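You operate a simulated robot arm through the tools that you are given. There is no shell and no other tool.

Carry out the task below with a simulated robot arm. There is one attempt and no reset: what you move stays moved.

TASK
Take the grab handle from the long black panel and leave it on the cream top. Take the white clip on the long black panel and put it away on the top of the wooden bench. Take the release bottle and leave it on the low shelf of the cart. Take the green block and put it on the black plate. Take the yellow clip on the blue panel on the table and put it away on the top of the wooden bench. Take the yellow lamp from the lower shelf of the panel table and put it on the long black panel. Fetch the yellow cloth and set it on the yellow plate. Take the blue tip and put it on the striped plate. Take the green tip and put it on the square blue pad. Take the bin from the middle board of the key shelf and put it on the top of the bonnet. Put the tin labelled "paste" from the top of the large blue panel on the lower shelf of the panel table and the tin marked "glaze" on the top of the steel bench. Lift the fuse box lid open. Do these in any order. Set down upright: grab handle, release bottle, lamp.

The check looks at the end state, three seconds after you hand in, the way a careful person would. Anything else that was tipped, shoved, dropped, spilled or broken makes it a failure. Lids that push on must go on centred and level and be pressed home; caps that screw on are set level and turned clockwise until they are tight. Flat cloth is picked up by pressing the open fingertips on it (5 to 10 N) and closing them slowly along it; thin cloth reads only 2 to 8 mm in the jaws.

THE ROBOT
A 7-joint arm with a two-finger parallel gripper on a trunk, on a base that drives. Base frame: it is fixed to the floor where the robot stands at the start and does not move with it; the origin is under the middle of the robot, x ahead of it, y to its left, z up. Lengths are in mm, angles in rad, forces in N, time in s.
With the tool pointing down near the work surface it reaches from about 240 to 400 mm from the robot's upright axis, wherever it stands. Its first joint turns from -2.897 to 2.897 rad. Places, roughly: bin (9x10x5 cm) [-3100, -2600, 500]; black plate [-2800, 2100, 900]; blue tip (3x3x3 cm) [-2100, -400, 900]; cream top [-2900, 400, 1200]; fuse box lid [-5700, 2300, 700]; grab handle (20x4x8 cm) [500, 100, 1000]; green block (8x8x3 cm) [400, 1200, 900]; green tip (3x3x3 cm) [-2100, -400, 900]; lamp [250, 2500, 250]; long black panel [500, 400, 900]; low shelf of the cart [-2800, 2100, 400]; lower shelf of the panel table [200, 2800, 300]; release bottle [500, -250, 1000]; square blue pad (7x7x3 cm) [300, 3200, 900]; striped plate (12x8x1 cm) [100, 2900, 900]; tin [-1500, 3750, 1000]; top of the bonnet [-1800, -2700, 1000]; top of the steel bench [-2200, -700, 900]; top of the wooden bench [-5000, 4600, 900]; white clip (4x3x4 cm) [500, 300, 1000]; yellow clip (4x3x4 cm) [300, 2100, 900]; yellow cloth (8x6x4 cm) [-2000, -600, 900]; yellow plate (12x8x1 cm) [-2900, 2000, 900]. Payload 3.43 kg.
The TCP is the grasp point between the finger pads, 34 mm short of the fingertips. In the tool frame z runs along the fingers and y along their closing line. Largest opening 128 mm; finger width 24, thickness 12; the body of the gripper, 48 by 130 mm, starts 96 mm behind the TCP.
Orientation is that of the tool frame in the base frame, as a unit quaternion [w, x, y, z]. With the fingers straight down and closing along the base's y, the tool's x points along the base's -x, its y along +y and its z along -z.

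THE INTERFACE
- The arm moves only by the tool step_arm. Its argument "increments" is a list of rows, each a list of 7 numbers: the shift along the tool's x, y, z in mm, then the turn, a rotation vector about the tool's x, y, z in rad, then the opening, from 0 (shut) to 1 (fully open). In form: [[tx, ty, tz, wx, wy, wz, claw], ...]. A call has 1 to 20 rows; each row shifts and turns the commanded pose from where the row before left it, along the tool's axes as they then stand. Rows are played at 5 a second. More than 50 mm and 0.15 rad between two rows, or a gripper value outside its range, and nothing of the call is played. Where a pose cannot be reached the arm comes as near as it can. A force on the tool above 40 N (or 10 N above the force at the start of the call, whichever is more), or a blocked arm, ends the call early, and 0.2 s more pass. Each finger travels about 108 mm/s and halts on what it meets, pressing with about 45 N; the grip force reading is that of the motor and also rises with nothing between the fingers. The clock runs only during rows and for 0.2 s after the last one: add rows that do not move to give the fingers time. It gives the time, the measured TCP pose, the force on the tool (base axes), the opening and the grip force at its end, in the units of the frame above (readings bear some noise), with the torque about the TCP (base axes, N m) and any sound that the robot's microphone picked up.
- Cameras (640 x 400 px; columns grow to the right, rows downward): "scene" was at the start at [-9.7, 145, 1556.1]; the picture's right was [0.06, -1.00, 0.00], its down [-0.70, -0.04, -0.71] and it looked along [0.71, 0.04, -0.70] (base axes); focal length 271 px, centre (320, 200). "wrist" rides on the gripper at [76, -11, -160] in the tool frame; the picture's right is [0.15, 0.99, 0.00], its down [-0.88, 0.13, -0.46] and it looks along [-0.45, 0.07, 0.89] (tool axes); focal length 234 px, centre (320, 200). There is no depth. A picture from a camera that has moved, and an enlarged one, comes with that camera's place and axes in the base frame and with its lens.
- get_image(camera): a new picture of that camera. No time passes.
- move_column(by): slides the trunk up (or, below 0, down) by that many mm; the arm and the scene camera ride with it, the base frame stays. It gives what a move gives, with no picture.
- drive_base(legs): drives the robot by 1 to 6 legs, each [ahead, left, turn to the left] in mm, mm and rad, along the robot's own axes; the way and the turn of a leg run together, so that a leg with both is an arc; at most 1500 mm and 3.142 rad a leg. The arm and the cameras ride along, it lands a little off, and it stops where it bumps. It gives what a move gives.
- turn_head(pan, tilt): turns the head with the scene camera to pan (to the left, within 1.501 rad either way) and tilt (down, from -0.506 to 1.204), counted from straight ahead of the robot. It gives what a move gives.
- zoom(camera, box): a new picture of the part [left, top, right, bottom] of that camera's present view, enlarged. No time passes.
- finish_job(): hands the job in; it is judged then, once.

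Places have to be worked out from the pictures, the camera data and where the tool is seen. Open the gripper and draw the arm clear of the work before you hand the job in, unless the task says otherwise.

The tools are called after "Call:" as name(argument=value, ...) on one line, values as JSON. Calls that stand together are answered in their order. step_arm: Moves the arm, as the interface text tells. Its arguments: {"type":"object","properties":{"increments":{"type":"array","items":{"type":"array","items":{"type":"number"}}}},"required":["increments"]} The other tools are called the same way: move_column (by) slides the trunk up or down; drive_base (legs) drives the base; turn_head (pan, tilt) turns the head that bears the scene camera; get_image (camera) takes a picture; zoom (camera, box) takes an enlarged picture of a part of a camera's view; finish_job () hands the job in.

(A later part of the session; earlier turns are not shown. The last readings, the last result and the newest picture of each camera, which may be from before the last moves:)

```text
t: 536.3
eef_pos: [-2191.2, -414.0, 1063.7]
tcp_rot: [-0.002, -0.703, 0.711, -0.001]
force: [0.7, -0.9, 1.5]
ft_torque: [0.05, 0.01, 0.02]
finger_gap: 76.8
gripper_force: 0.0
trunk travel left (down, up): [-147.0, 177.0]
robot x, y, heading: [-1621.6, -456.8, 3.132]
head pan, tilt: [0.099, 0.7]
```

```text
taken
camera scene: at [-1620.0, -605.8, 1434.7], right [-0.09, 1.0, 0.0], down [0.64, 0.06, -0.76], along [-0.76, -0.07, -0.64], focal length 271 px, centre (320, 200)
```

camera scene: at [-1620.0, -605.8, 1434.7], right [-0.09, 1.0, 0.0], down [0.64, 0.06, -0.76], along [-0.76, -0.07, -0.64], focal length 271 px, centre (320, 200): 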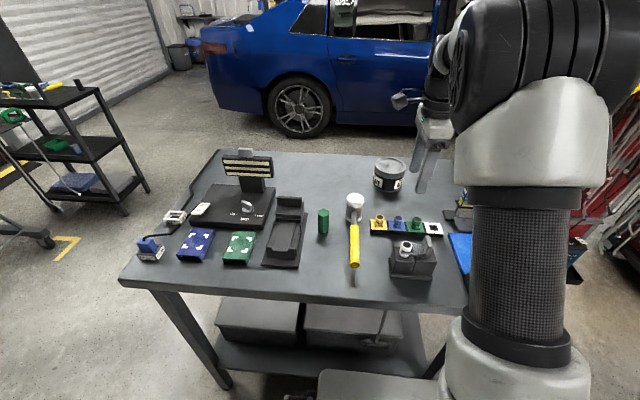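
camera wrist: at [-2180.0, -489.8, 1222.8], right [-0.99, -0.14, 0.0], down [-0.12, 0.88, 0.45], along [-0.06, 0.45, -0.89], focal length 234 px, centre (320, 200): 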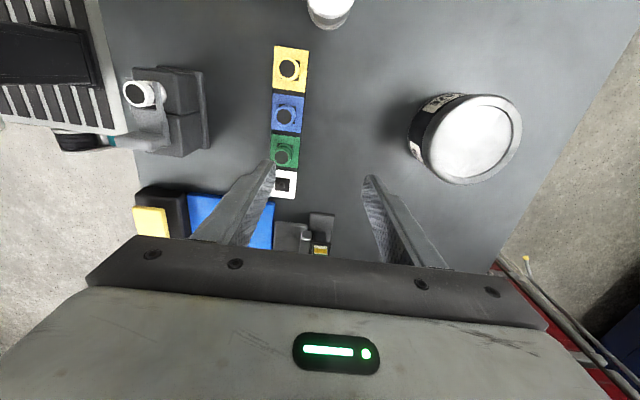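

Blue tip ≈(−2146, −446), green ≈(−2147, −398). Positioning over the blue tip and lowering.

Call:
step_arm(increments=[[16, -22, 0, 0, 0, 0, 0.55], [16, -22.5, 0, 0, 0, 0, 0.5], [0, 0, 0, 0, 0, 0, 0.5]])

Call:
move_column(by=-70)

Call:
get_image(camera="wrist")

```text
t: 537.1
eef_pos: [-2144.8, -447.0, 1061.5]
tcp_rot: [-0.001, -0.703, 0.711, 0.0]
force: [1.0, -0.1, 0.0]
ft_torque: [-0.03, 0.0, 0.03]
finger_gap: 63.9
gripper_force: 0.1
trunk travel left (down, up): [-147.0, 177.0]
robot x, y, heading: [-1620.5, -459.1, 3.134]
head pan, tilt: [0.099, 0.7]
```

```text
t: 538.2
eef_pos: [-2145.3, -446.9, 989.9]
tcp_rot: [-0.002, -0.703, 0.711, 0.0]
force: [0.5, 0.5, -0.7]
ft_torque: [0.0, -0.01, 0.0]
finger_gap: 64.0
gripper_force: 0.0
trunk travel left (down, up): [-77.0, 247.0]
robot x, y, heading: [-1623.2, -458.8, 3.132]
head pan, tilt: [0.099, 0.7]
```

```text
taken
camera wrist: at [-2135.5, -522.9, 1150.7], right [-0.99, -0.14, 0.0], down [-0.12, 0.88, 0.45], along [-0.06, 0.45, -0.89], focal length 234 px, centre (320, 200)
```

wrist: 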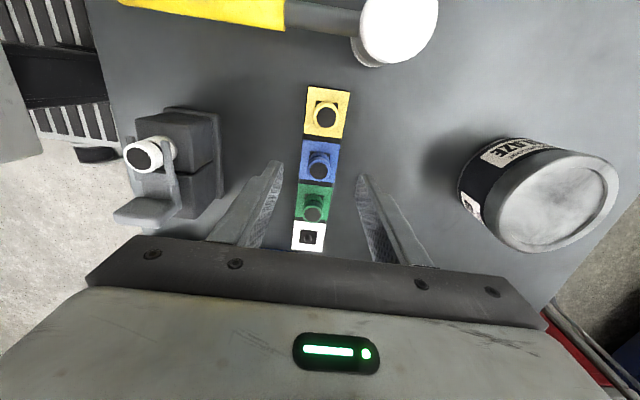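

Exactly centred. Lowering to grasp height.

Call:
move_column(by=-36)

Call:
step_arm(increments=[[0, 0, 4, 0, 0, 0, 0.5], [0, 0, 3, 0, 0, 0, 0.5], [0, 0, 0, 0, 0, 0, 0.5]])

Call:
get_image(camera="wrist")

Call:
zoom(camera="scene", box=[340, 90, 480, 220])

```text
t: 539.0
eef_pos: [-2146.1, -447.0, 954.4]
tcp_rot: [-0.001, -0.703, 0.711, -0.001]
force: [0.2, 0.0, 0.1]
ft_torque: [0.02, -0.05, -0.03]
finger_gap: 63.8
gripper_force: 0.1
trunk travel left (down, up): [-41.0, 283.0]
robot x, y, heading: [-1623.0, -454.8, 3.133]
head pan, tilt: [0.099, 0.7]
```

```text
t: 539.8
eef_pos: [-2145.2, -446.9, 947.5]
tcp_rot: [0.0, -0.703, 0.711, 0.0]
force: [0.5, -0.7, -0.4]
ft_torque: [0.0, -0.02, 0.0]
finger_gap: 64.1
gripper_force: 0.0
trunk travel left (down, up): [-41.0, 283.0]
robot x, y, heading: [-1625.2, -457.6, 3.131]
head pan, tilt: [0.099, 0.7]
```

```text
taken
camera wrist: at [-2135.1, -523.4, 1107.5], right [-0.99, -0.14, 0.0], down [-0.12, 0.88, 0.45], along [-0.06, 0.45, -0.89], focal length 234 px, centre (320, 200)
```

wrist: 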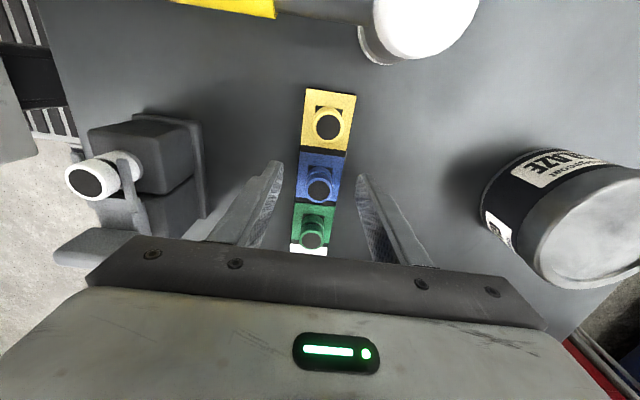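

```text
3.08 times, centred on (410, 155) of scene
camera zoom: at [-1620.0, -605.8, 1328.7], right [-0.09, 1.0, 0.0], down [0.64, 0.06, -0.76], along [-0.76, -0.07, -0.64], focal length 833 px, centre (43, 338)
```

zoom: 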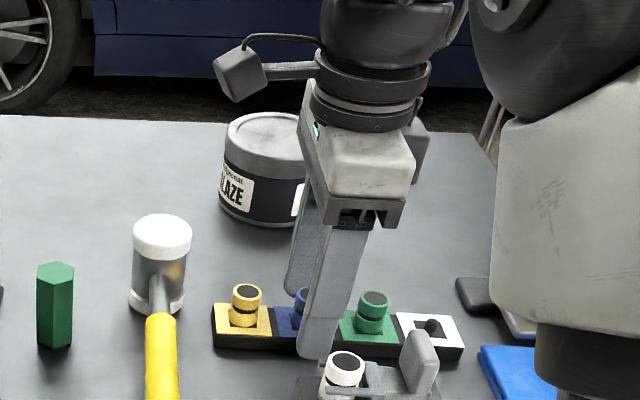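

The tip protrudes only ~15 mm above its tray (tray top ≈918), so I'll raise 7 mm to keep the fingertips above the tray, then close.

Call:
step_arm(increments=[[0, 0, -7, 0, 0, 0, 0.5], [0, 0, 0, 0, 0, 0, 0.42], [0, 0, 0, 0, 0, 0, 0.36], [0, 0, 0, 0, 0, 0, 0.3], [0, 0, 0, 0, 0, 0, 0.25], [0, 0, 0, 0, 0, 0, 0.2], [0, 0, 0, 0, 0, 0, 0.15], [0, 0, 0, 0, 0, 0, 0.1], [0, 0, 0, 0, 0, 0, 0.1]])

Call:
get_image(camera="wrist")

```text
t: 541.8
eef_pos: [-2145.7, -448.8, 954.9]
tcp_rot: [-0.001, -0.704, 0.71, -0.001]
force: [0.1, -0.6, -0.2]
ft_torque: [0.0, 0.01, 0.05]
finger_gap: 20.7
gripper_force: 45.4
trunk travel left (down, up): [-41.0, 283.0]
robot x, y, heading: [-1624.2, -457.9, 3.131]
head pan, tilt: [0.099, 0.7]
```

```text
taken
camera wrist: at [-2134.8, -523.7, 1114.1], right [-0.99, -0.14, 0.0], down [-0.12, 0.88, 0.45], along [-0.06, 0.45, -0.89], focal length 234 px, centre (320, 200)
```

wrist: 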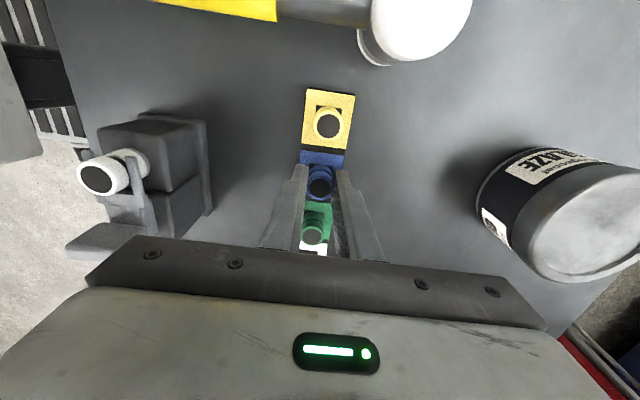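

Gripped at 20.7 mm. Lifting gently.

Call:
step_arm(increments=[[0, 0, -6, 0, 0, 0, 0.1], [0, 0, -10, 0, 0, 0, 0.1], [0, 0, -15, 0, 0, 0, 0.1], [0, 0, -20, 0, 0, 0, 0.1], [0, 0, 0, 0, 0, 0, 0.1]])

Call:
zoom(camera="wrist", box=[230, 70, 410, 260])

Call:
zoom(camera="scene", box=[340, 90, 480, 220])

```text
t: 543.0
eef_pos: [-2145.0, -447.5, 1006.4]
tcp_rot: [0.0, -0.703, 0.711, -0.001]
force: [-0.3, 0.2, 0.2]
ft_torque: [-0.04, 0.0, 0.07]
finger_gap: 20.9
gripper_force: 44.9
trunk travel left (down, up): [-41.0, 283.0]
robot x, y, heading: [-1622.9, -457.4, 3.135]
head pan, tilt: [0.099, 0.7]
```

```text
2.11 times, centred on (320, 165) of wrist
camera zoom: at [-2135.0, -523.6, 1165.5], right [-0.99, -0.14, 0.0], down [-0.12, 0.88, 0.45], along [-0.06, 0.45, -0.89], focal length 493 px, centre (320, 274)
```

zoom: 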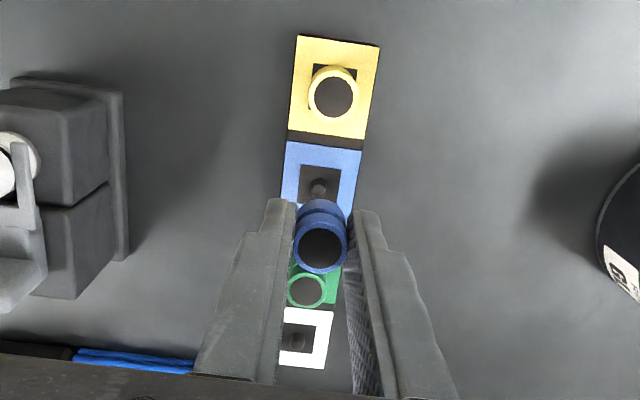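

```text
3.08 times, centred on (410, 155) of scene
camera zoom: at [-1620.0, -605.8, 1328.7], right [-0.09, 1.0, 0.0], down [0.64, 0.06, -0.76], along [-0.76, -0.07, -0.64], focal length 833 px, centre (43, 338)
```

zoom: 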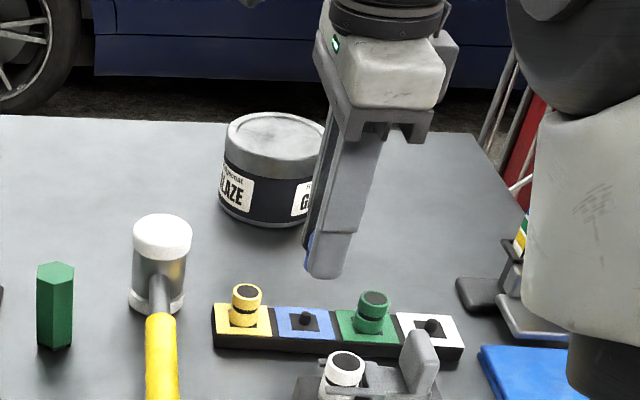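

Blue tip is in hand. Raising, backing off, turning round and driving up to the panel table.

Call:
move_column(by=180)

Call:
drive_base(legs=[[-600, 0, 0], [0, 0, -3.13], [0, 1100, 0], [0, 1100, 0], [0, 1100, 0]])

Call:
turn_head(pan=0.0, tilt=0.6)

Call:
get_image(camera="scene")

```text
t: 545.0
eef_pos: [-2144.9, -447.9, 1184.2]
tcp_rot: [-0.001, -0.703, 0.711, -0.001]
force: [-0.5, -0.4, -0.4]
ft_torque: [0.02, 0.02, 0.01]
finger_gap: 20.9
gripper_force: 44.5
trunk travel left (down, up): [-221.0, 103.0]
robot x, y, heading: [-1622.7, -462.3, 3.137]
head pan, tilt: [0.099, 0.7]
```

```text
t: 587.1
eef_pos: [-1023.3, 2910.1, 1185.0]
tcp_rot: [-0.001, 0.638, 0.77, 0.0]
force: [0.2, 0.0, 0.0]
ft_torque: [-0.02, -0.03, 0.01]
finger_gap: 20.5
gripper_force: 45.5
trunk travel left (down, up): [-221.0, 103.0]
robot x, y, heading: [-1540.4, 2819.6, 0.185]
head pan, tilt: [0.099, 0.7]
```

```text
t: 587.8
eef_pos: [-1022.0, 2910.4, 1185.1]
tcp_rot: [-0.001, 0.639, 0.769, 0.0]
force: [0.0, -0.8, -0.1]
ft_torque: [-0.02, 0.02, -0.02]
finger_gap: 20.8
gripper_force: 44.9
trunk travel left (down, up): [-221.0, 103.0]
robot x, y, heading: [-1538.0, 2819.1, 0.187]
head pan, tilt: [0.0, 0.6]
```

```text
taken
camera scene: at [-1565.8, 2955.4, 1517.2], right [0.19, -0.98, 0.0], down [-0.56, -0.1, -0.82], along [0.81, 0.15, -0.57], focal length 271 px, centre (320, 200)
```

scene: 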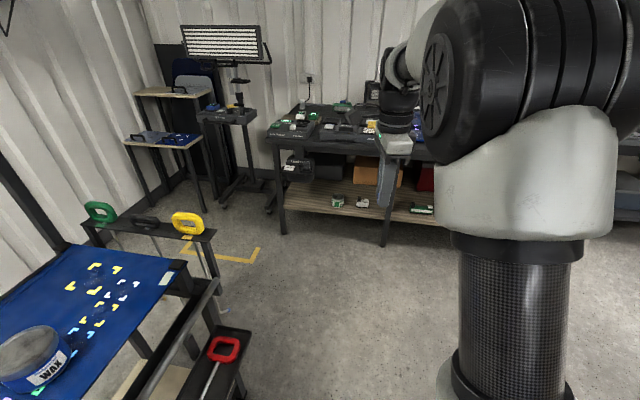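

Drifted somewhat. Correcting heading and driving in toward the table.

Call:
drive_base(legs=[[0, 0, -0.187], [900, 60, 0]])

Call:
turn_head(pan=0.1, tilt=0.7)

Call:
get_image(camera="scene")

Call:
zoom(camera="scene", box=[180, 90, 480, 250])

```text
t: 593.2
eef_pos: [-123.7, 2850.6, 1185.9]
tcp_rot: [0.0, 0.716, 0.698, 0.001]
force: [0.0, 0.1, 0.2]
ft_torque: [-0.01, -0.02, 0.03]
finger_gap: 20.6
gripper_force: 44.5
trunk travel left (down, up): [-221.0, 103.0]
robot x, y, heading: [-645.5, 2868.0, -0.023]
head pan, tilt: [0.0, 0.6]
```

```text
t: 593.9
eef_pos: [-124.2, 2849.5, 1185.7]
tcp_rot: [0.0, 0.716, 0.698, 0.001]
force: [-0.3, 0.3, 0.0]
ft_torque: [0.02, 0.0, -0.01]
finger_gap: 20.8
gripper_force: 45.5
trunk travel left (down, up): [-221.0, 103.0]
robot x, y, heading: [-645.2, 2871.3, -0.024]
head pan, tilt: [0.099, 0.7]
```

```text
taken
camera scene: at [-648.7, 3016.9, 1508.7], right [0.07, -1.0, 0.0], down [-0.64, -0.05, -0.77], along [0.76, 0.06, -0.64], focal length 271 px, centre (320, 200)
```

scene: 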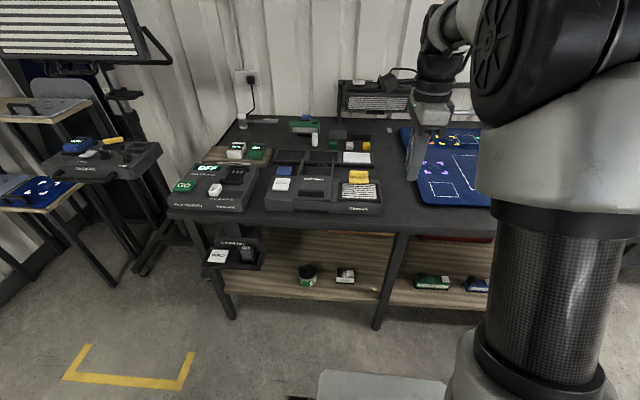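

```text
2.13 times, centred on (330, 170) of scene
camera zoom: at [-648.7, 3016.9, 1508.7], right [0.07, -1.0, 0.0], down [-0.64, -0.05, -0.77], along [0.76, 0.06, -0.64], focal length 578 px, centre (299, 264)
```

zoom: 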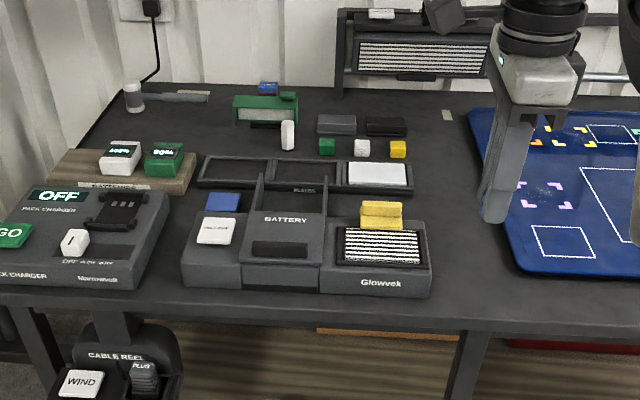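

The striped plate (black-white) is on the Glowvek unit near (75, 2940), a blue square lies near (200, 3220). Moving in so the wrist camera can look from above.

Call:
drive_base(legs=[[0, 0, 0.023], [190, 75, 0]])

Call:
get_image(camera="wrist")

Call:
get_image(camera="scene")

```text
t: 595.8
eef_pos: [62.6, 2936.9, 1185.5]
tcp_rot: [-0.001, 0.709, 0.705, 0.001]
force: [-0.7, 0.0, 0.0]
ft_torque: [0.01, 0.04, 0.04]
finger_gap: 20.8
gripper_force: 44.9
trunk travel left (down, up): [-221.0, 103.0]
robot x, y, heading: [-458.7, 2945.4, -0.005]
head pan, tilt: [0.099, 0.7]
```

```text
taken
camera wrist: at [52.0, 3011.0, 1345.3], right [0.99, 0.14, 0.0], down [0.12, -0.88, 0.45], along [0.06, -0.45, -0.89], focal length 234 px, centre (320, 200)
```

wrist: 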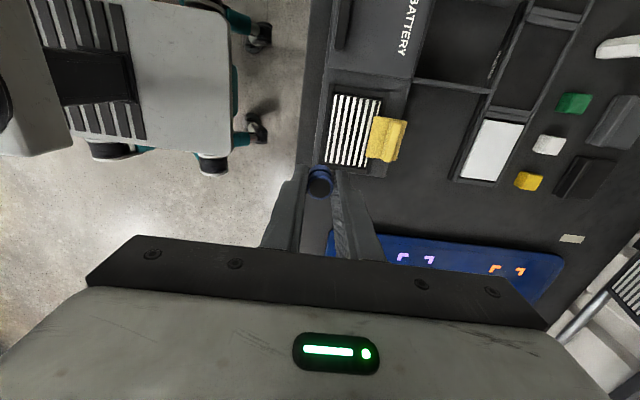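

```text
taken
camera scene: at [-465.7, 3092.1, 1508.6], right [0.09, -1.0, 0.0], down [-0.64, -0.06, -0.76], along [0.76, 0.07, -0.64], focal length 271 px, centre (320, 200)
```

scene: 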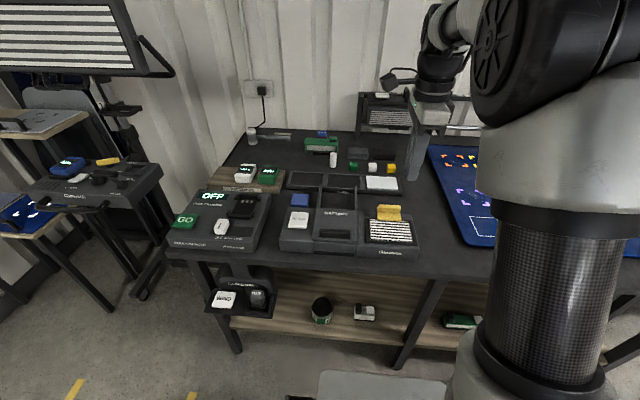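

The plate is about 55 mm further in x. Shifting there and lowering 110 for a closer fix.

Call:
step_arm(increments=[[0, 25, 0, 0, 0, 0, 0.1], [0, 20, 0, 0, 0, 0, 0.1], [0, 0, 0, 0, 0, 0, 0.1]])

Call:
move_column(by=-110)

Call:
get_image(camera="wrist")

Call:
zoom(camera="scene", box=[270, 120, 450, 250])

```text
t: 596.6
eef_pos: [105.1, 2934.1, 1187.3]
tcp_rot: [-0.001, 0.71, 0.705, 0.0]
force: [0.7, 0.2, 0.5]
ft_torque: [0.02, 0.05, 0.0]
finger_gap: 20.3
gripper_force: 44.9
trunk travel left (down, up): [-221.0, 103.0]
robot x, y, heading: [-463.0, 2943.4, -0.003]
head pan, tilt: [0.099, 0.7]
```

```text
t: 598.0
eef_pos: [105.9, 2934.7, 1077.0]
tcp_rot: [0.0, 0.71, 0.704, 0.0]
force: [-0.6, -0.6, -0.3]
ft_torque: [-0.05, 0.01, 0.02]
finger_gap: 20.8
gripper_force: 45.0
trunk travel left (down, up): [-111.0, 213.0]
robot x, y, heading: [-461.4, 2945.2, -0.003]
head pan, tilt: [0.099, 0.7]
```

```text
taken
camera wrist: at [95.8, 3009.9, 1236.4], right [0.99, 0.14, 0.0], down [0.12, -0.88, 0.45], along [0.06, -0.45, -0.89], focal length 234 px, centre (320, 200)
```

wrist: 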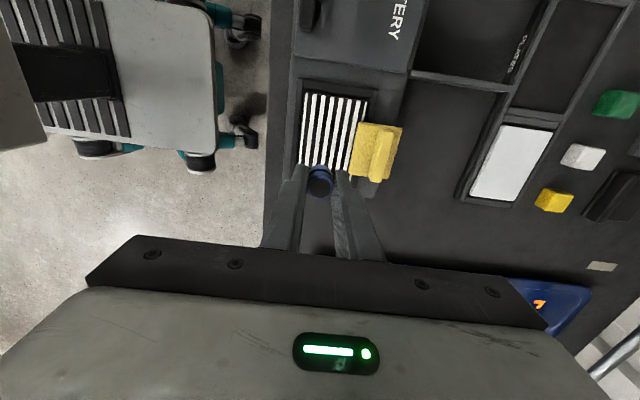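

```text
3.08 times, centred on (360, 185) of scene
camera zoom: at [-465.9, 3092.1, 1398.7], right [0.09, -1.0, 0.0], down [-0.64, -0.06, -0.76], along [0.76, 0.07, -0.64], focal length 833 px, centre (197, 246)
```

zoom: 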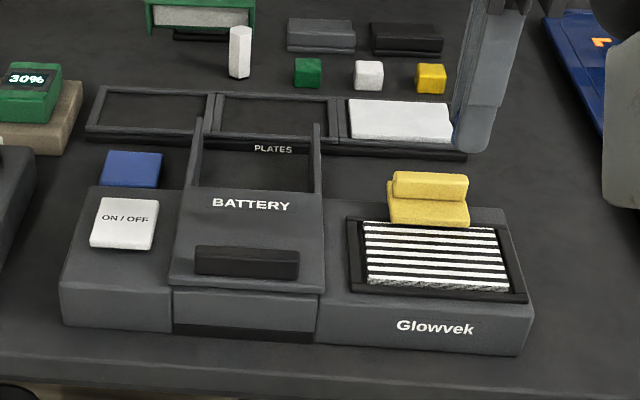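

Plate top ≈908 at (120, 2945); a yellow pad stands behind it at x≈163. I'll set the tip at about (112, 2943), lowering carefully.

Call:
step_arm(increments=[[9, 6, 0, 0, 0, 0, 0.1], [0, 0, 0, 0, 0, 0, 0.1]])

Call:
move_column(by=-105)

Call:
get_image(camera="wrist")

Call:
zoom(camera="scene", box=[270, 90, 450, 220])

```text
t: 598.6
eef_pos: [112.5, 2943.6, 1074.7]
tcp_rot: [-0.001, 0.709, 0.705, 0.001]
force: [0.3, 0.0, 0.3]
ft_torque: [0.01, -0.07, 0.01]
finger_gap: 20.9
gripper_force: 44.8
trunk travel left (down, up): [-111.0, 213.0]
robot x, y, heading: [-459.9, 2944.6, -0.007]
head pan, tilt: [0.099, 0.7]
```

```text
t: 600.0
eef_pos: [113.0, 2943.1, 970.8]
tcp_rot: [-0.001, 0.71, 0.705, 0.001]
force: [0.4, -0.2, 1.1]
ft_torque: [0.02, 0.0, -0.01]
finger_gap: 20.9
gripper_force: 45.3
trunk travel left (down, up): [-6.0, 318.0]
robot x, y, heading: [-457.1, 2944.9, -0.0]
head pan, tilt: [0.099, 0.7]
```

```text
taken
camera wrist: at [102.0, 3018.6, 1131.4], right [0.99, 0.14, 0.0], down [0.12, -0.88, 0.45], along [0.06, -0.45, -0.89], focal length 234 px, centre (320, 200)
```

wrist: 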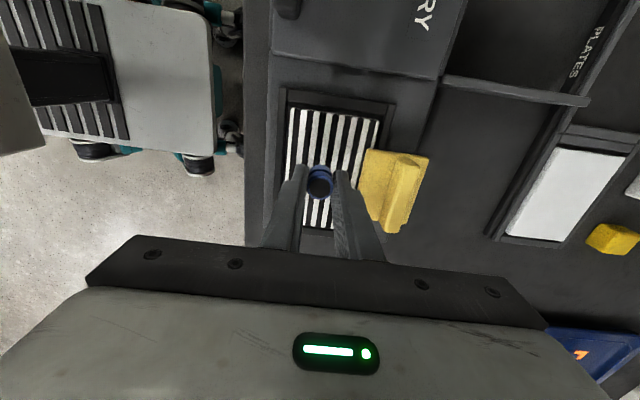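

```text
3.08 times, centred on (360, 155) of scene
camera zoom: at [-465.9, 3092.1, 1293.7], right [0.09, -1.0, 0.0], down [-0.64, -0.06, -0.76], along [0.76, 0.07, -0.64], focal length 833 px, centre (197, 338)
```

zoom: 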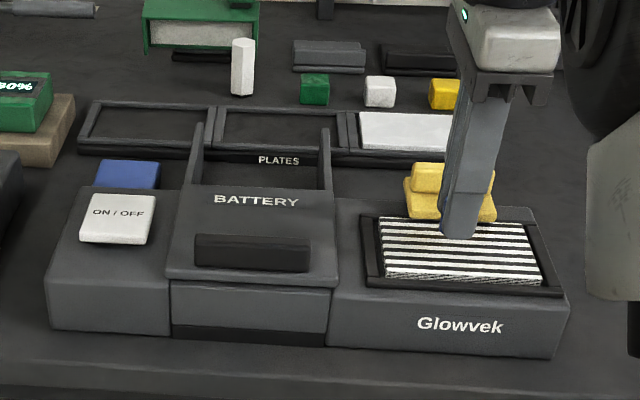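

The tip will land well within the plate. Lowering with the arm in small, guarded steps.

Call:
step_arm(increments=[[0, 2, 8, 0, 0, 0, 0.1], [0, 0, 6, 0, 0, 0, 0.1], [0, 0, 4, 0, 0, 0, 0.1], [0, 0, 0, 0, 0, 0, 0.1]])

Call:
step_arm(increments=[[0, 0, 2, 0, 0, 0, 0.1], [0, 0, 2, 0, 0, 0, 0.1], [0, 0, 0, 0, 0, 0, 0.1]])

Call:
step_arm(increments=[[0, 0, 2, 0, 0, 0, 0.1], [0, 0, 2, 0, 0, 0, 0.1], [0, 0, 0, 0, 0, 0, 0.1]])

```text
t: 601.0
eef_pos: [115.4, 2943.8, 953.5]
tcp_rot: [0.0, 0.71, 0.705, 0.001]
force: [-0.2, 0.6, -0.5]
ft_torque: [0.0, -0.01, 0.01]
finger_gap: 20.8
gripper_force: 44.8
trunk travel left (down, up): [-6.0, 318.0]
robot x, y, heading: [-459.1, 2944.5, -0.004]
head pan, tilt: [0.099, 0.7]
```

```text
t: 601.8
eef_pos: [114.1, 2943.8, 953.6]
tcp_rot: [0.001, 0.71, 0.704, 0.003]
force: [1.3, -0.4, 21.7]
ft_torque: [-0.05, 0.0, 0.0]
finger_gap: 20.8
gripper_force: 45.0
trunk travel left (down, up): [-6.0, 318.0]
robot x, y, heading: [-463.0, 2945.7, -0.004]
head pan, tilt: [0.099, 0.7]
```

```text
t: 602.6
eef_pos: [114.3, 2943.5, 949.7]
tcp_rot: [0.002, 0.709, 0.705, 0.004]
force: [0.9, 1.5, 40.3]
ft_torque: [0.03, 0.06, 0.02]
finger_gap: 21.1
gripper_force: 44.9
trunk travel left (down, up): [-6.0, 318.0]
robot x, y, heading: [-459.5, 2942.5, -0.002]
head pan, tilt: [0.099, 0.7]
```

Contact was at about 953. Raising 3 mm to relieve pressure, then opening a little and lifting away.

Call:
step_arm(increments=[[0, 0, -4, 0, 0, 0, 0.1], [0, 0, 0, 0, 0, 0, 0.1], [0, 0, 0, 0, 0, 0, 0.18], [0, 0, 0, 0, 0, 0, 0.24], [0, 0, 0, 0, 0, 0, 0.28], [0, 0, -5, 0, 0, 0, 0.28], [0, 0, -15, 0, 0, 0, 0.28], [0, 0, -30, 0, 0, 0, 0.28], [0, 0, 0, 0, 0, 0, 0.28]])

Call:
get_image(camera="wrist")

Call:
zoom(camera="scene", box=[270, 90, 450, 220])

```text
t: 604.6
eef_pos: [116.6, 2944.8, 998.1]
tcp_rot: [-0.001, 0.71, 0.704, 0.0]
force: [0.4, -0.7, -0.3]
ft_torque: [-0.01, -0.01, 0.0]
finger_gap: 35.8
gripper_force: 0.1
trunk travel left (down, up): [-6.0, 318.0]
robot x, y, heading: [-459.8, 2944.8, -0.004]
head pan, tilt: [0.099, 0.7]
```

```text
taken
camera wrist: at [105.3, 3020.4, 1158.9], right [0.99, 0.14, 0.0], down [0.12, -0.88, 0.45], along [0.06, -0.45, -0.89], focal length 234 px, centre (320, 200)
```

wrist: 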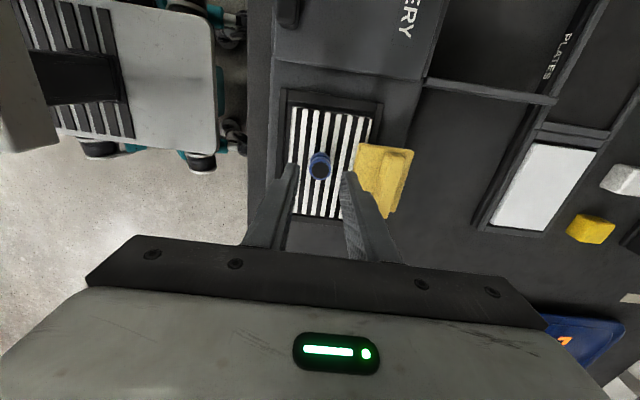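

```text
3.08 times, centred on (360, 155) of scene
camera zoom: at [-465.9, 3092.1, 1293.6], right [0.09, -1.0, 0.0], down [-0.64, -0.06, -0.76], along [0.76, 0.07, -0.64], focal length 833 px, centre (197, 338)
```

zoom: 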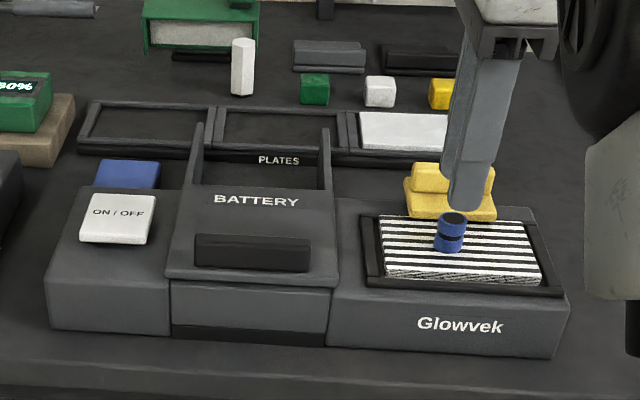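

The blue tip stands on the striped plate. Now the yellow clip on the table's blue panel near (300, 2100): raising and driving along the table.

Call:
move_column(by=180)

Call:
drive_base(legs=[[-60, 0, 0], [0, -840, 0], [180, 0, 0]])

Call:
get_image(camera="wrist")

Call:
get_image(camera="scene")

```text
t: 606.6
eef_pos: [115.7, 2945.0, 1178.6]
tcp_rot: [-0.001, 0.709, 0.705, 0.001]
force: [0.2, 0.8, -0.4]
ft_torque: [-0.02, -0.01, -0.02]
finger_gap: 35.7
gripper_force: 0.1
trunk travel left (down, up): [-186.0, 138.0]
robot x, y, heading: [-460.6, 2947.8, -0.008]
head pan, tilt: [0.099, 0.7]
```

```text
t: 616.7
eef_pos: [220.7, 2103.9, 1178.7]
tcp_rot: [-0.001, 0.713, 0.701, 0.001]
force: [0.1, 1.3, -0.4]
ft_torque: [-0.02, 0.04, -0.03]
finger_gap: 35.6
gripper_force: 0.2
trunk travel left (down, up): [-186.0, 138.0]
robot x, y, heading: [-352.8, 2106.8, -0.01]
head pan, tilt: [0.099, 0.7]
```

```text
taken
camera wrist: at [210.9, 2178.7, 1338.9], right [0.99, 0.13, 0.0], down [0.12, -0.88, 0.45], along [0.06, -0.45, -0.89], focal length 234 px, centre (320, 200)
```

wrist: 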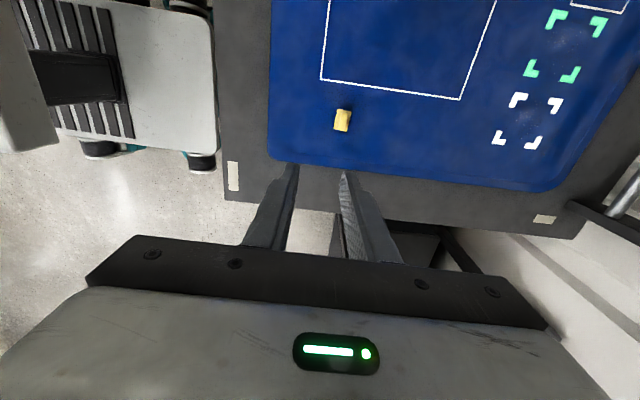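

```text
taken
camera scene: at [-359.5, 2255.5, 1473.6], right [0.09, -1.0, 0.0], down [-0.64, -0.05, -0.76], along [0.76, 0.07, -0.64], focal length 271 px, centre (320, 200)
```

scene: 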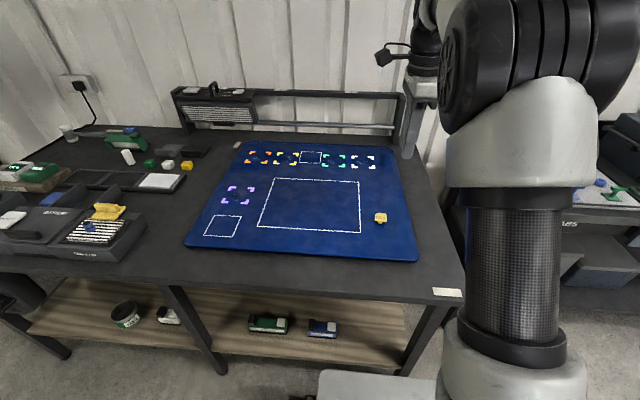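

The clip is at about (259, 2118). Centring over it, opening, and lowering for a closer look.

Call:
step_arm(increments=[[7, 19, 0, 0, 0, 0, 0.5], [7, 19, 0, 0, 0, 0, 0.6], [0, 0, 0, 0, 0, 0, 0.6]])

Call:
move_column(by=-130)

Call:
get_image(camera="wrist")

Call:
zoom(camera="scene", box=[300, 100, 460, 230])

```text
t: 617.5
eef_pos: [259.6, 2117.8, 1179.4]
tcp_rot: [-0.002, 0.713, 0.701, 0.0]
force: [-0.9, -0.3, 0.2]
ft_torque: [-0.02, -0.01, 0.01]
finger_gap: 76.7
gripper_force: 0.0
trunk travel left (down, up): [-186.0, 138.0]
robot x, y, heading: [-355.1, 2104.9, -0.012]
head pan, tilt: [0.099, 0.7]
```

```text
t: 619.1
eef_pos: [258.8, 2117.2, 1051.1]
tcp_rot: [-0.001, 0.713, 0.701, 0.001]
force: [0.0, 0.4, -0.8]
ft_torque: [-0.01, 0.02, 0.04]
finger_gap: 76.7
gripper_force: 0.0
trunk travel left (down, up): [-56.0, 268.0]
robot x, y, heading: [-354.0, 2106.1, -0.018]
head pan, tilt: [0.099, 0.7]
```

```text
taken
camera wrist: at [249.0, 2193.0, 1210.3], right [0.99, 0.13, 0.0], down [0.12, -0.88, 0.45], along [0.06, -0.45, -0.89], focal length 234 px, centre (320, 200)
```

wrist: 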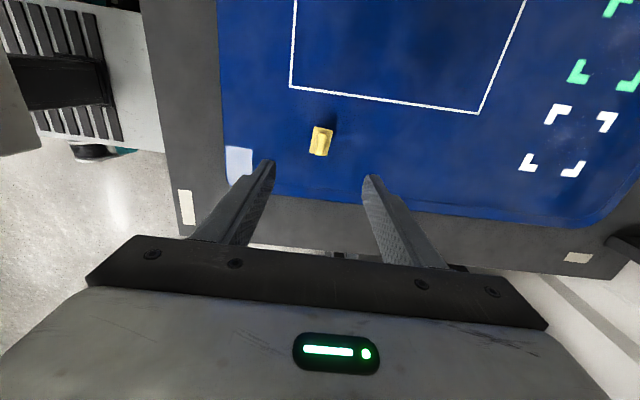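

```text
3.08 times, centred on (380, 165) of scene
camera zoom: at [-359.6, 2255.5, 1343.7], right [0.09, -1.0, 0.0], down [-0.64, -0.05, -0.77], along [0.76, 0.07, -0.64], focal length 833 px, centre (135, 308)
```

zoom: 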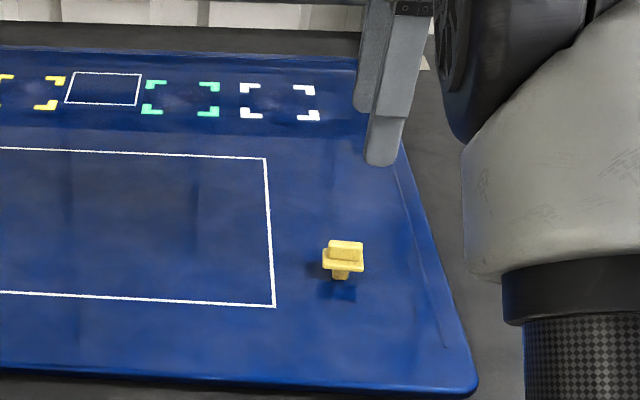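

The clip stands on a small stem, plate around z≈885. Lowering further in stages.

Call:
move_column(by=-50)

Call:
step_arm(increments=[[0, 0, 20, 0, 0, 0, 0.6], [0, 0, 25, 0, 0, 0, 0.6], [0, 0, 0, 0, 0, 0, 0.6]])

Call:
get_image(camera="wrist")

Call:
zoom(camera="scene", box=[320, 80, 460, 210])

```text
t: 620.0
eef_pos: [259.2, 2119.0, 1000.6]
tcp_rot: [-0.001, 0.713, 0.701, 0.001]
force: [0.1, -0.3, 0.4]
ft_torque: [-0.01, 0.03, 0.02]
finger_gap: 76.9
gripper_force: 0.1
trunk travel left (down, up): [-6.0, 318.0]
robot x, y, heading: [-354.0, 2103.7, -0.014]
head pan, tilt: [0.099, 0.7]
```

```text
t: 620.8
eef_pos: [260.0, 2120.1, 955.7]
tcp_rot: [-0.001, 0.712, 0.702, 0.002]
force: [-0.3, 1.2, -0.2]
ft_torque: [0.04, 0.01, 0.02]
finger_gap: 76.7
gripper_force: 0.1
trunk travel left (down, up): [-6.0, 318.0]
robot x, y, heading: [-354.3, 2105.6, -0.018]
head pan, tilt: [0.099, 0.7]
```

```text
taken
camera wrist: at [249.6, 2194.5, 1115.6], right [0.99, 0.13, 0.0], down [0.12, -0.88, 0.45], along [0.06, -0.45, -0.89], focal length 234 px, centre (320, 200)
```

wrist: 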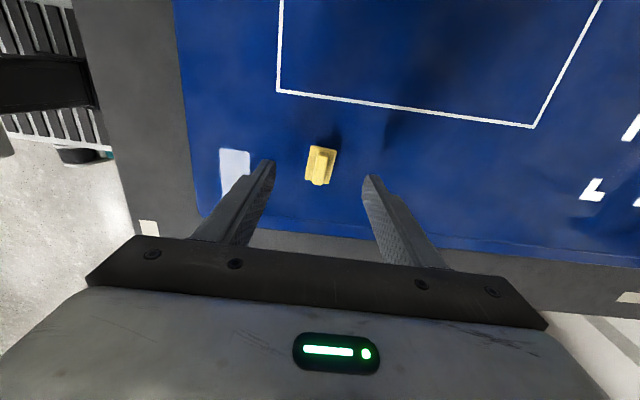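

```text
3.08 times, centred on (390, 145) of scene
camera zoom: at [-359.5, 2255.5, 1293.7], right [0.09, -1.0, 0.0], down [-0.64, -0.05, -0.76], along [0.76, 0.07, -0.64], focal length 833 px, centre (105, 369)
```

zoom: 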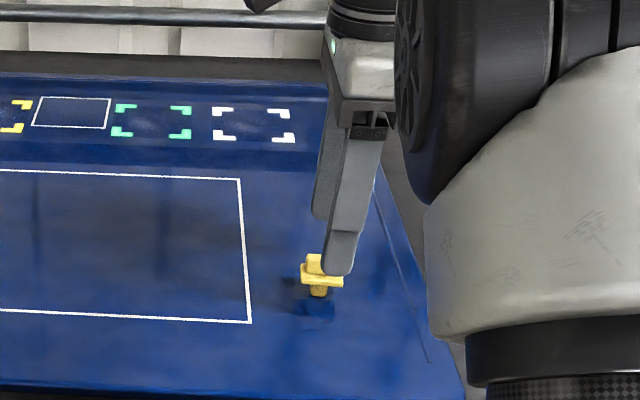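

The clip is ~6 mm further in y. Shifting and lowering so the fingertips reach the clip's ridge/plate.

Call:
step_arm(increments=[[6, 0, 15, 0, 0, 0, 0.5], [0, 0, 12, 0, 0, 0, 0.4], [0, 0, 0, 0, 0, 0, 0.4]])

Call:
zoom(camera="wrist", box=[230, 110, 410, 260])

Call:
zoom(camera="scene", box=[330, 110, 430, 200])

```text
t: 621.6
eef_pos: [258.4, 2124.9, 928.3]
tcp_rot: [-0.001, 0.713, 0.702, 0.0]
force: [-0.1, -1.6, 0.2]
ft_torque: [0.04, -0.02, 0.0]
finger_gap: 51.0
gripper_force: 0.1
trunk travel left (down, up): [-6.0, 318.0]
robot x, y, heading: [-353.8, 2106.7, -0.015]
head pan, tilt: [0.099, 0.7]
```

```text
2.67 times, centred on (320, 185) of wrist
camera zoom: at [249.3, 2199.4, 1087.3], right [0.99, 0.13, 0.0], down [0.12, -0.88, 0.45], along [0.06, -0.45, -0.89], focal length 624 px, centre (320, 240)
```

zoom: 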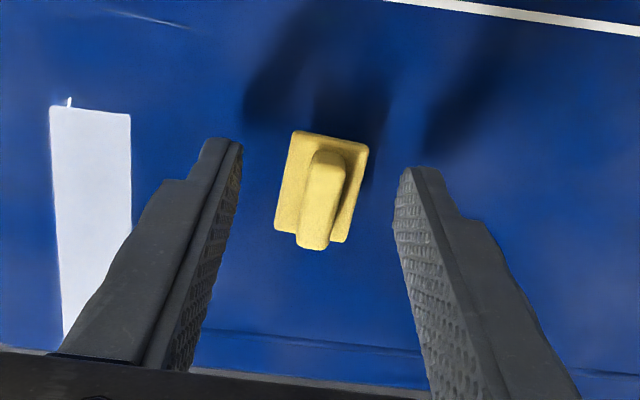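

```text
4.44 times, centred on (380, 155) of scene
camera zoom: at [-359.5, 2255.5, 1293.7], right [0.09, -1.0, 0.0], down [-0.64, -0.05, -0.76], along [0.76, 0.07, -0.64], focal length 1204 px, centre (53, 400)
```

zoom: 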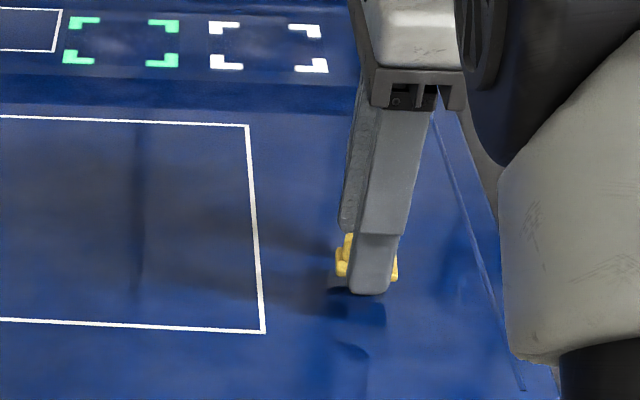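

Clip is between the fingers. Lowering 9 mm more and closing gently.

Call:
step_arm(increments=[[0, 1, 5, 0, 0, 0, 0.4], [0, 0, 4, 0, 0, 0, 0.36], [0, 0, 0, 0, 0, 0, 0.3], [0, 0, 0, 0, 0, 0, 0.25], [0, 0, 0, 0, 0, 0, 0.2], [0, 0, 0, 0, 0, 0, 0.15], [0, 0, 0, 0, 0, 0, 0.1], [0, 0, 0, 0, 0, 0, 0.05], [0, 0, 0, 0, 0, 0, 0.05]])

Call:
zoom(camera="wrist", box=[230, 110, 410, 260])

```text
t: 623.6
eef_pos: [261.0, 2125.0, 917.9]
tcp_rot: [0.0, 0.713, 0.701, 0.0]
force: [0.2, 0.7, 0.2]
ft_torque: [0.01, 0.0, -0.02]
finger_gap: 23.9
gripper_force: 45.1
trunk travel left (down, up): [-6.0, 318.0]
robot x, y, heading: [-354.3, 2104.5, -0.014]
head pan, tilt: [0.099, 0.7]
```

```text
2.67 times, centred on (320, 185) of wrist
camera zoom: at [250.3, 2199.4, 1078.4], right [0.99, 0.13, 0.0], down [0.12, -0.88, 0.45], along [0.06, -0.45, -0.89], focal length 624 px, centre (320, 240)
```

zoom: 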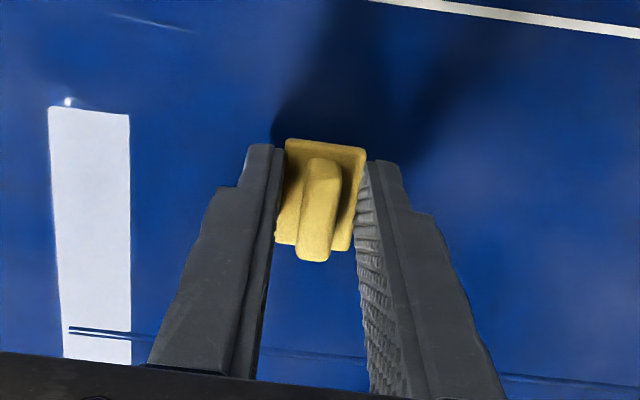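

Gripped at 24 mm on the clip's plate. Lifting.

Call:
step_arm(increments=[[0, 0, -5, 0, 0, 0, 0.05], [0, 0, -10, 0, 0, 0, 0.05], [0, 0, -20, 0, 0, 0, 0.05], [0, 0, -25, 0, 0, 0, 0.05], [0, 0, 0, 0, 0, 0, 0.05]])

Call:
get_image(camera="wrist")

Call:
zoom(camera="scene", box=[330, 80, 450, 190])

```text
t: 624.8
eef_pos: [258.0, 2123.1, 980.7]
tcp_rot: [-0.001, 0.712, 0.702, 0.001]
force: [0.2, 0.4, 0.3]
ft_torque: [0.0, -0.03, -0.04]
finger_gap: 24.3
gripper_force: 45.3
trunk travel left (down, up): [-6.0, 318.0]
robot x, y, heading: [-351.9, 2106.0, -0.014]
head pan, tilt: [0.099, 0.7]
```

```text
taken
camera wrist: at [248.5, 2198.7, 1139.9], right [0.99, 0.13, 0.0], down [0.12, -0.88, 0.45], along [0.06, -0.45, -0.89], focal length 234 px, centre (320, 200)
```

wrist: 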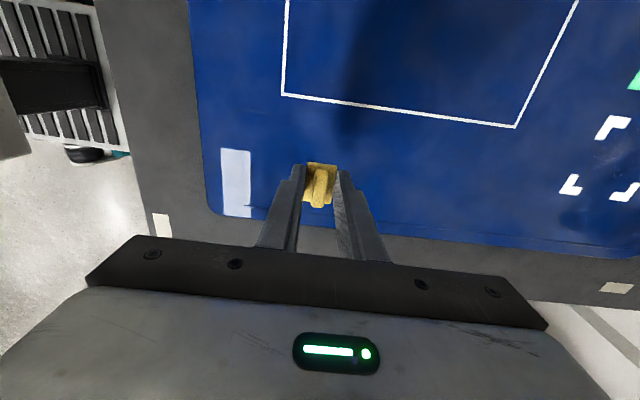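

```text
3.64 times, centred on (390, 135) of scene
camera zoom: at [-359.6, 2255.5, 1293.7], right [0.09, -1.0, 0.0], down [-0.64, -0.05, -0.76], along [0.76, 0.07, -0.64], focal length 985 px, centre (66, 436)
```

zoom: 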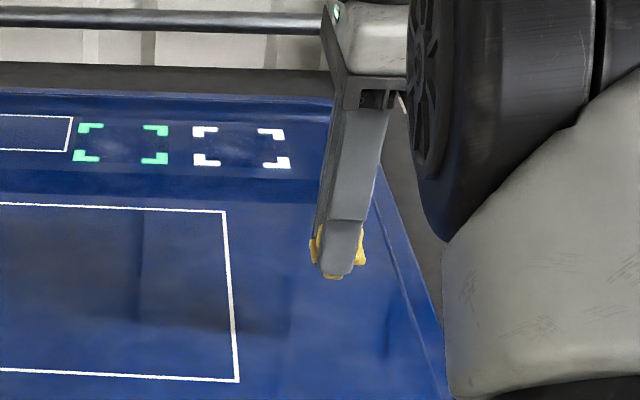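

The clip is secured. Raising and travelling west along y≈2820 toward the wooden bench.

Call:
move_column(by=250)

Call:
drive_base(legs=[[-500, 0, 0.014], [0, 720, 0], [-1000, 0, 0], [-1000, 0, 0], [-1000, 0, 0]])

Call:
drive_base(legs=[[0, 0, 1.571]])

Call:
turn_head(pan=0.5, tilt=0.45)

Call:
get_image(camera="scene")

Call:
turn_head(pan=1.4, tilt=0.45)

Call:
get_image(camera="scene")

```text
t: 627.4
eef_pos: [258.3, 2124.0, 1229.5]
tcp_rot: [-0.001, 0.713, 0.701, 0.0]
force: [-0.5, 0.8, 0.3]
ft_torque: [0.0, -0.02, 0.02]
finger_gap: 24.0
gripper_force: 44.5
trunk travel left (down, up): [-256.0, 68.0]
robot x, y, heading: [-353.9, 2107.8, -0.014]
head pan, tilt: [0.099, 0.7]
```

```text
t: 651.8
eef_pos: [-3245.1, 2823.6, 1230.1]
tcp_rot: [0.0, 0.69, 0.724, 0.0]
force: [0.0, 0.1, -0.7]
ft_torque: [0.02, -0.01, 0.01]
finger_gap: 23.9
gripper_force: 44.9
trunk travel left (down, up): [-256.0, 68.0]
robot x, y, heading: [-3858.7, 2765.3, 0.056]
head pan, tilt: [0.099, 0.7]
```

```text
t: 656.0
eef_pos: [-3890.4, 3380.4, 1228.9]
tcp_rot: [-0.001, -0.006, 1.0, 0.0]
force: [0.6, -0.4, -0.1]
ft_torque: [0.0, 0.01, -0.02]
finger_gap: 23.9
gripper_force: 44.8
trunk travel left (down, up): [-256.0, 68.0]
robot x, y, heading: [-3857.9, 2770.5, 1.582]
head pan, tilt: [0.099, 0.7]
```

```text
t: 656.9
eef_pos: [-3888.9, 3379.9, 1229.0]
tcp_rot: [0.0, -0.005, 1.0, 0.0]
force: [0.1, -0.6, 0.3]
ft_torque: [-0.02, -0.02, -0.03]
finger_gap: 24.2
gripper_force: 45.1
trunk travel left (down, up): [-256.0, 68.0]
robot x, y, heading: [-3859.4, 2766.2, 1.583]
head pan, tilt: [0.499, 0.45]
```

```text
taken
camera scene: at [-4041.9, 2756.3, 1565.8], right [0.87, 0.49, 0.0], down [0.21, -0.38, -0.9], along [-0.44, 0.79, -0.44], focal length 271 px, centre (320, 200)
```

scene: 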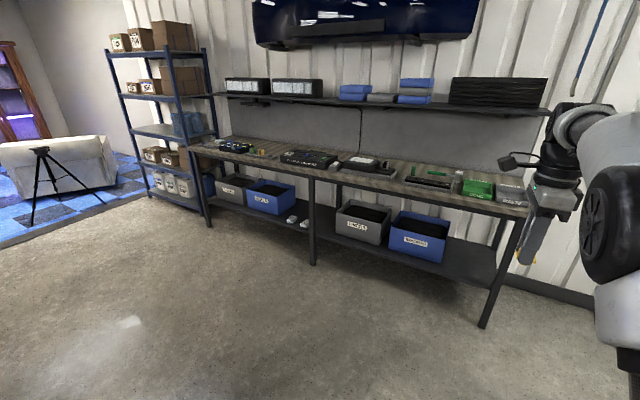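

```text
t: 658.1
eef_pos: [-3889.2, 3380.1, 1228.8]
tcp_rot: [0.0, -0.005, 1.0, 0.0]
force: [0.8, -0.1, -1.0]
ft_torque: [0.03, 0.04, 0.01]
finger_gap: 24.2
gripper_force: 45.0
trunk travel left (down, up): [-256.0, 68.0]
robot x, y, heading: [-3862.3, 2767.5, 1.584]
head pan, tilt: [1.4, 0.45]
```

```text
taken
camera scene: at [-4087.8, 2690.7, 1565.8], right [0.16, 0.99, 0.0], down [0.43, -0.07, -0.9], along [-0.89, 0.14, -0.44], focal length 271 px, centre (320, 200)
```

scene: 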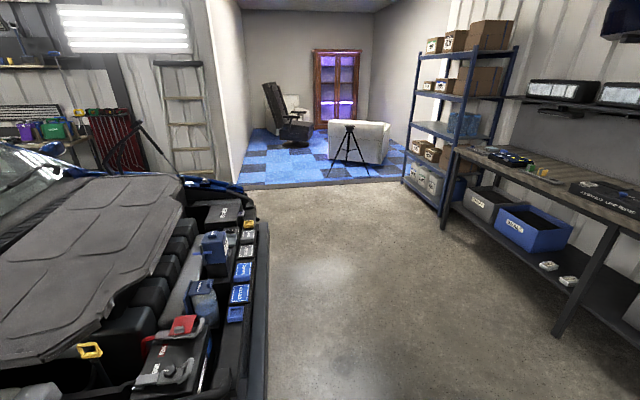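

The wooden bench runs along the wall, front edge y≈4465. Zooming to find a free spot on its top.

Call:
turn_head(pan=0.35, tilt=0.45)

Call:
zoom(camera="scene", box=[100, 110, 480, 260])

```text
t: 659.4
eef_pos: [-3890.4, 3380.8, 1230.1]
tcp_rot: [-0.001, -0.006, 1.0, 0.0]
force: [0.3, 0.9, 0.4]
ft_torque: [-0.01, 0.05, -0.01]
finger_gap: 24.0
gripper_force: 45.1
trunk travel left (down, up): [-256.0, 68.0]
robot x, y, heading: [-3858.1, 2767.1, 1.584]
head pan, tilt: [0.351, 0.45]
```

```text
1.68 times, centred on (290, 185) of scene
camera zoom: at [-4029.7, 2762.0, 1565.8], right [0.93, 0.36, 0.0], down [0.15, -0.41, -0.9], along [-0.32, 0.84, -0.44], focal length 456 px, centre (370, 225)
```

zoom: 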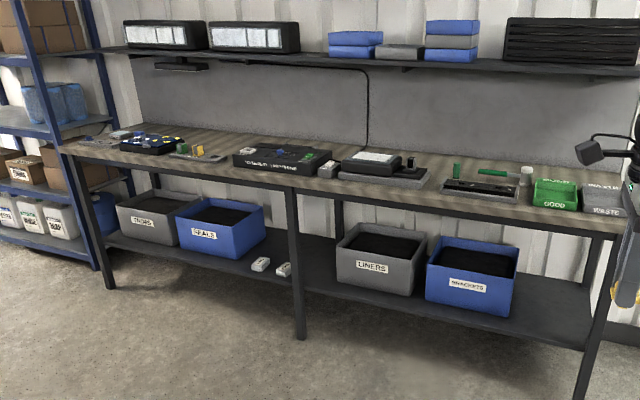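

The wood surface has free strips between devices. Driving closer for a view from above.

Call:
drive_base(legs=[[0, 300, -0.012], [980, 0, 0]])

Call:
turn_head(pan=0.1, tilt=0.65)

Call:
get_image(camera="scene")

Call:
get_image(camera="wrist")

```text
t: 667.5
eef_pos: [-4139.6, 4349.8, 1230.6]
tcp_rot: [0.0, 0.017, 1.0, -0.001]
force: [0.2, 1.0, 0.0]
ft_torque: [0.01, 0.0, 0.01]
finger_gap: 24.1
gripper_force: 45.1
trunk travel left (down, up): [-256.0, 68.0]
robot x, y, heading: [-4136.6, 3739.3, 1.537]
head pan, tilt: [0.351, 0.45]
```

```text
t: 668.2
eef_pos: [-4141.6, 4351.5, 1228.7]
tcp_rot: [-0.001, 0.018, 1.0, 0.001]
force: [0.1, 0.0, -1.3]
ft_torque: [0.02, 0.0, -0.01]
finger_gap: 24.1
gripper_force: 44.5
trunk travel left (down, up): [-256.0, 68.0]
robot x, y, heading: [-4135.5, 3735.3, 1.542]
head pan, tilt: [0.099, 0.649]
```

```text
taken
camera scene: at [-4285.7, 3739.1, 1548.0], right [1.0, 0.07, 0.0], down [0.04, -0.6, -0.8], along [-0.05, 0.8, -0.6], focal length 271 px, centre (320, 200)
```

scene: 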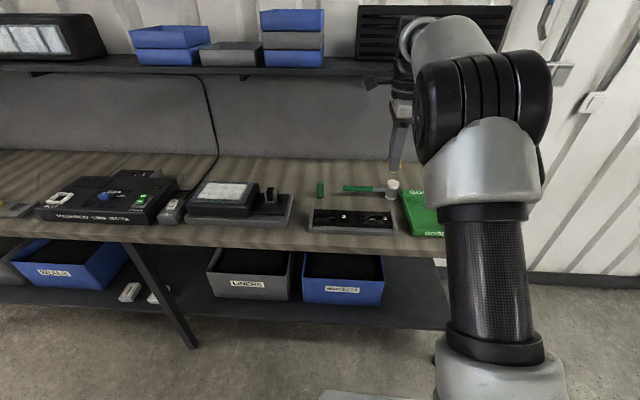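

```text
taken
camera wrist: at [-4215.9, 4342.5, 1389.7], right [-0.11, 0.99, 0.0], down [0.89, 0.1, 0.45], along [0.45, 0.05, -0.89], focal length 234 px, centre (320, 200)
```

wrist: 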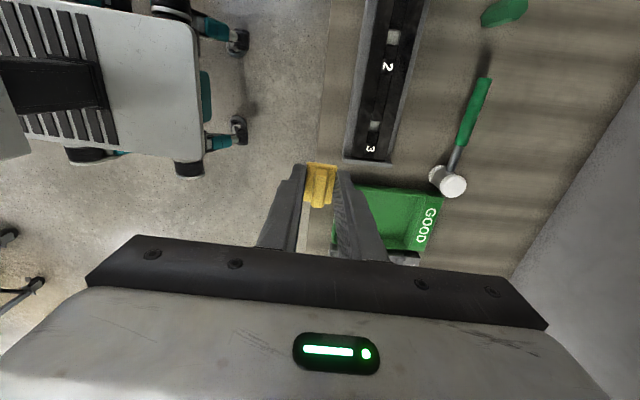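

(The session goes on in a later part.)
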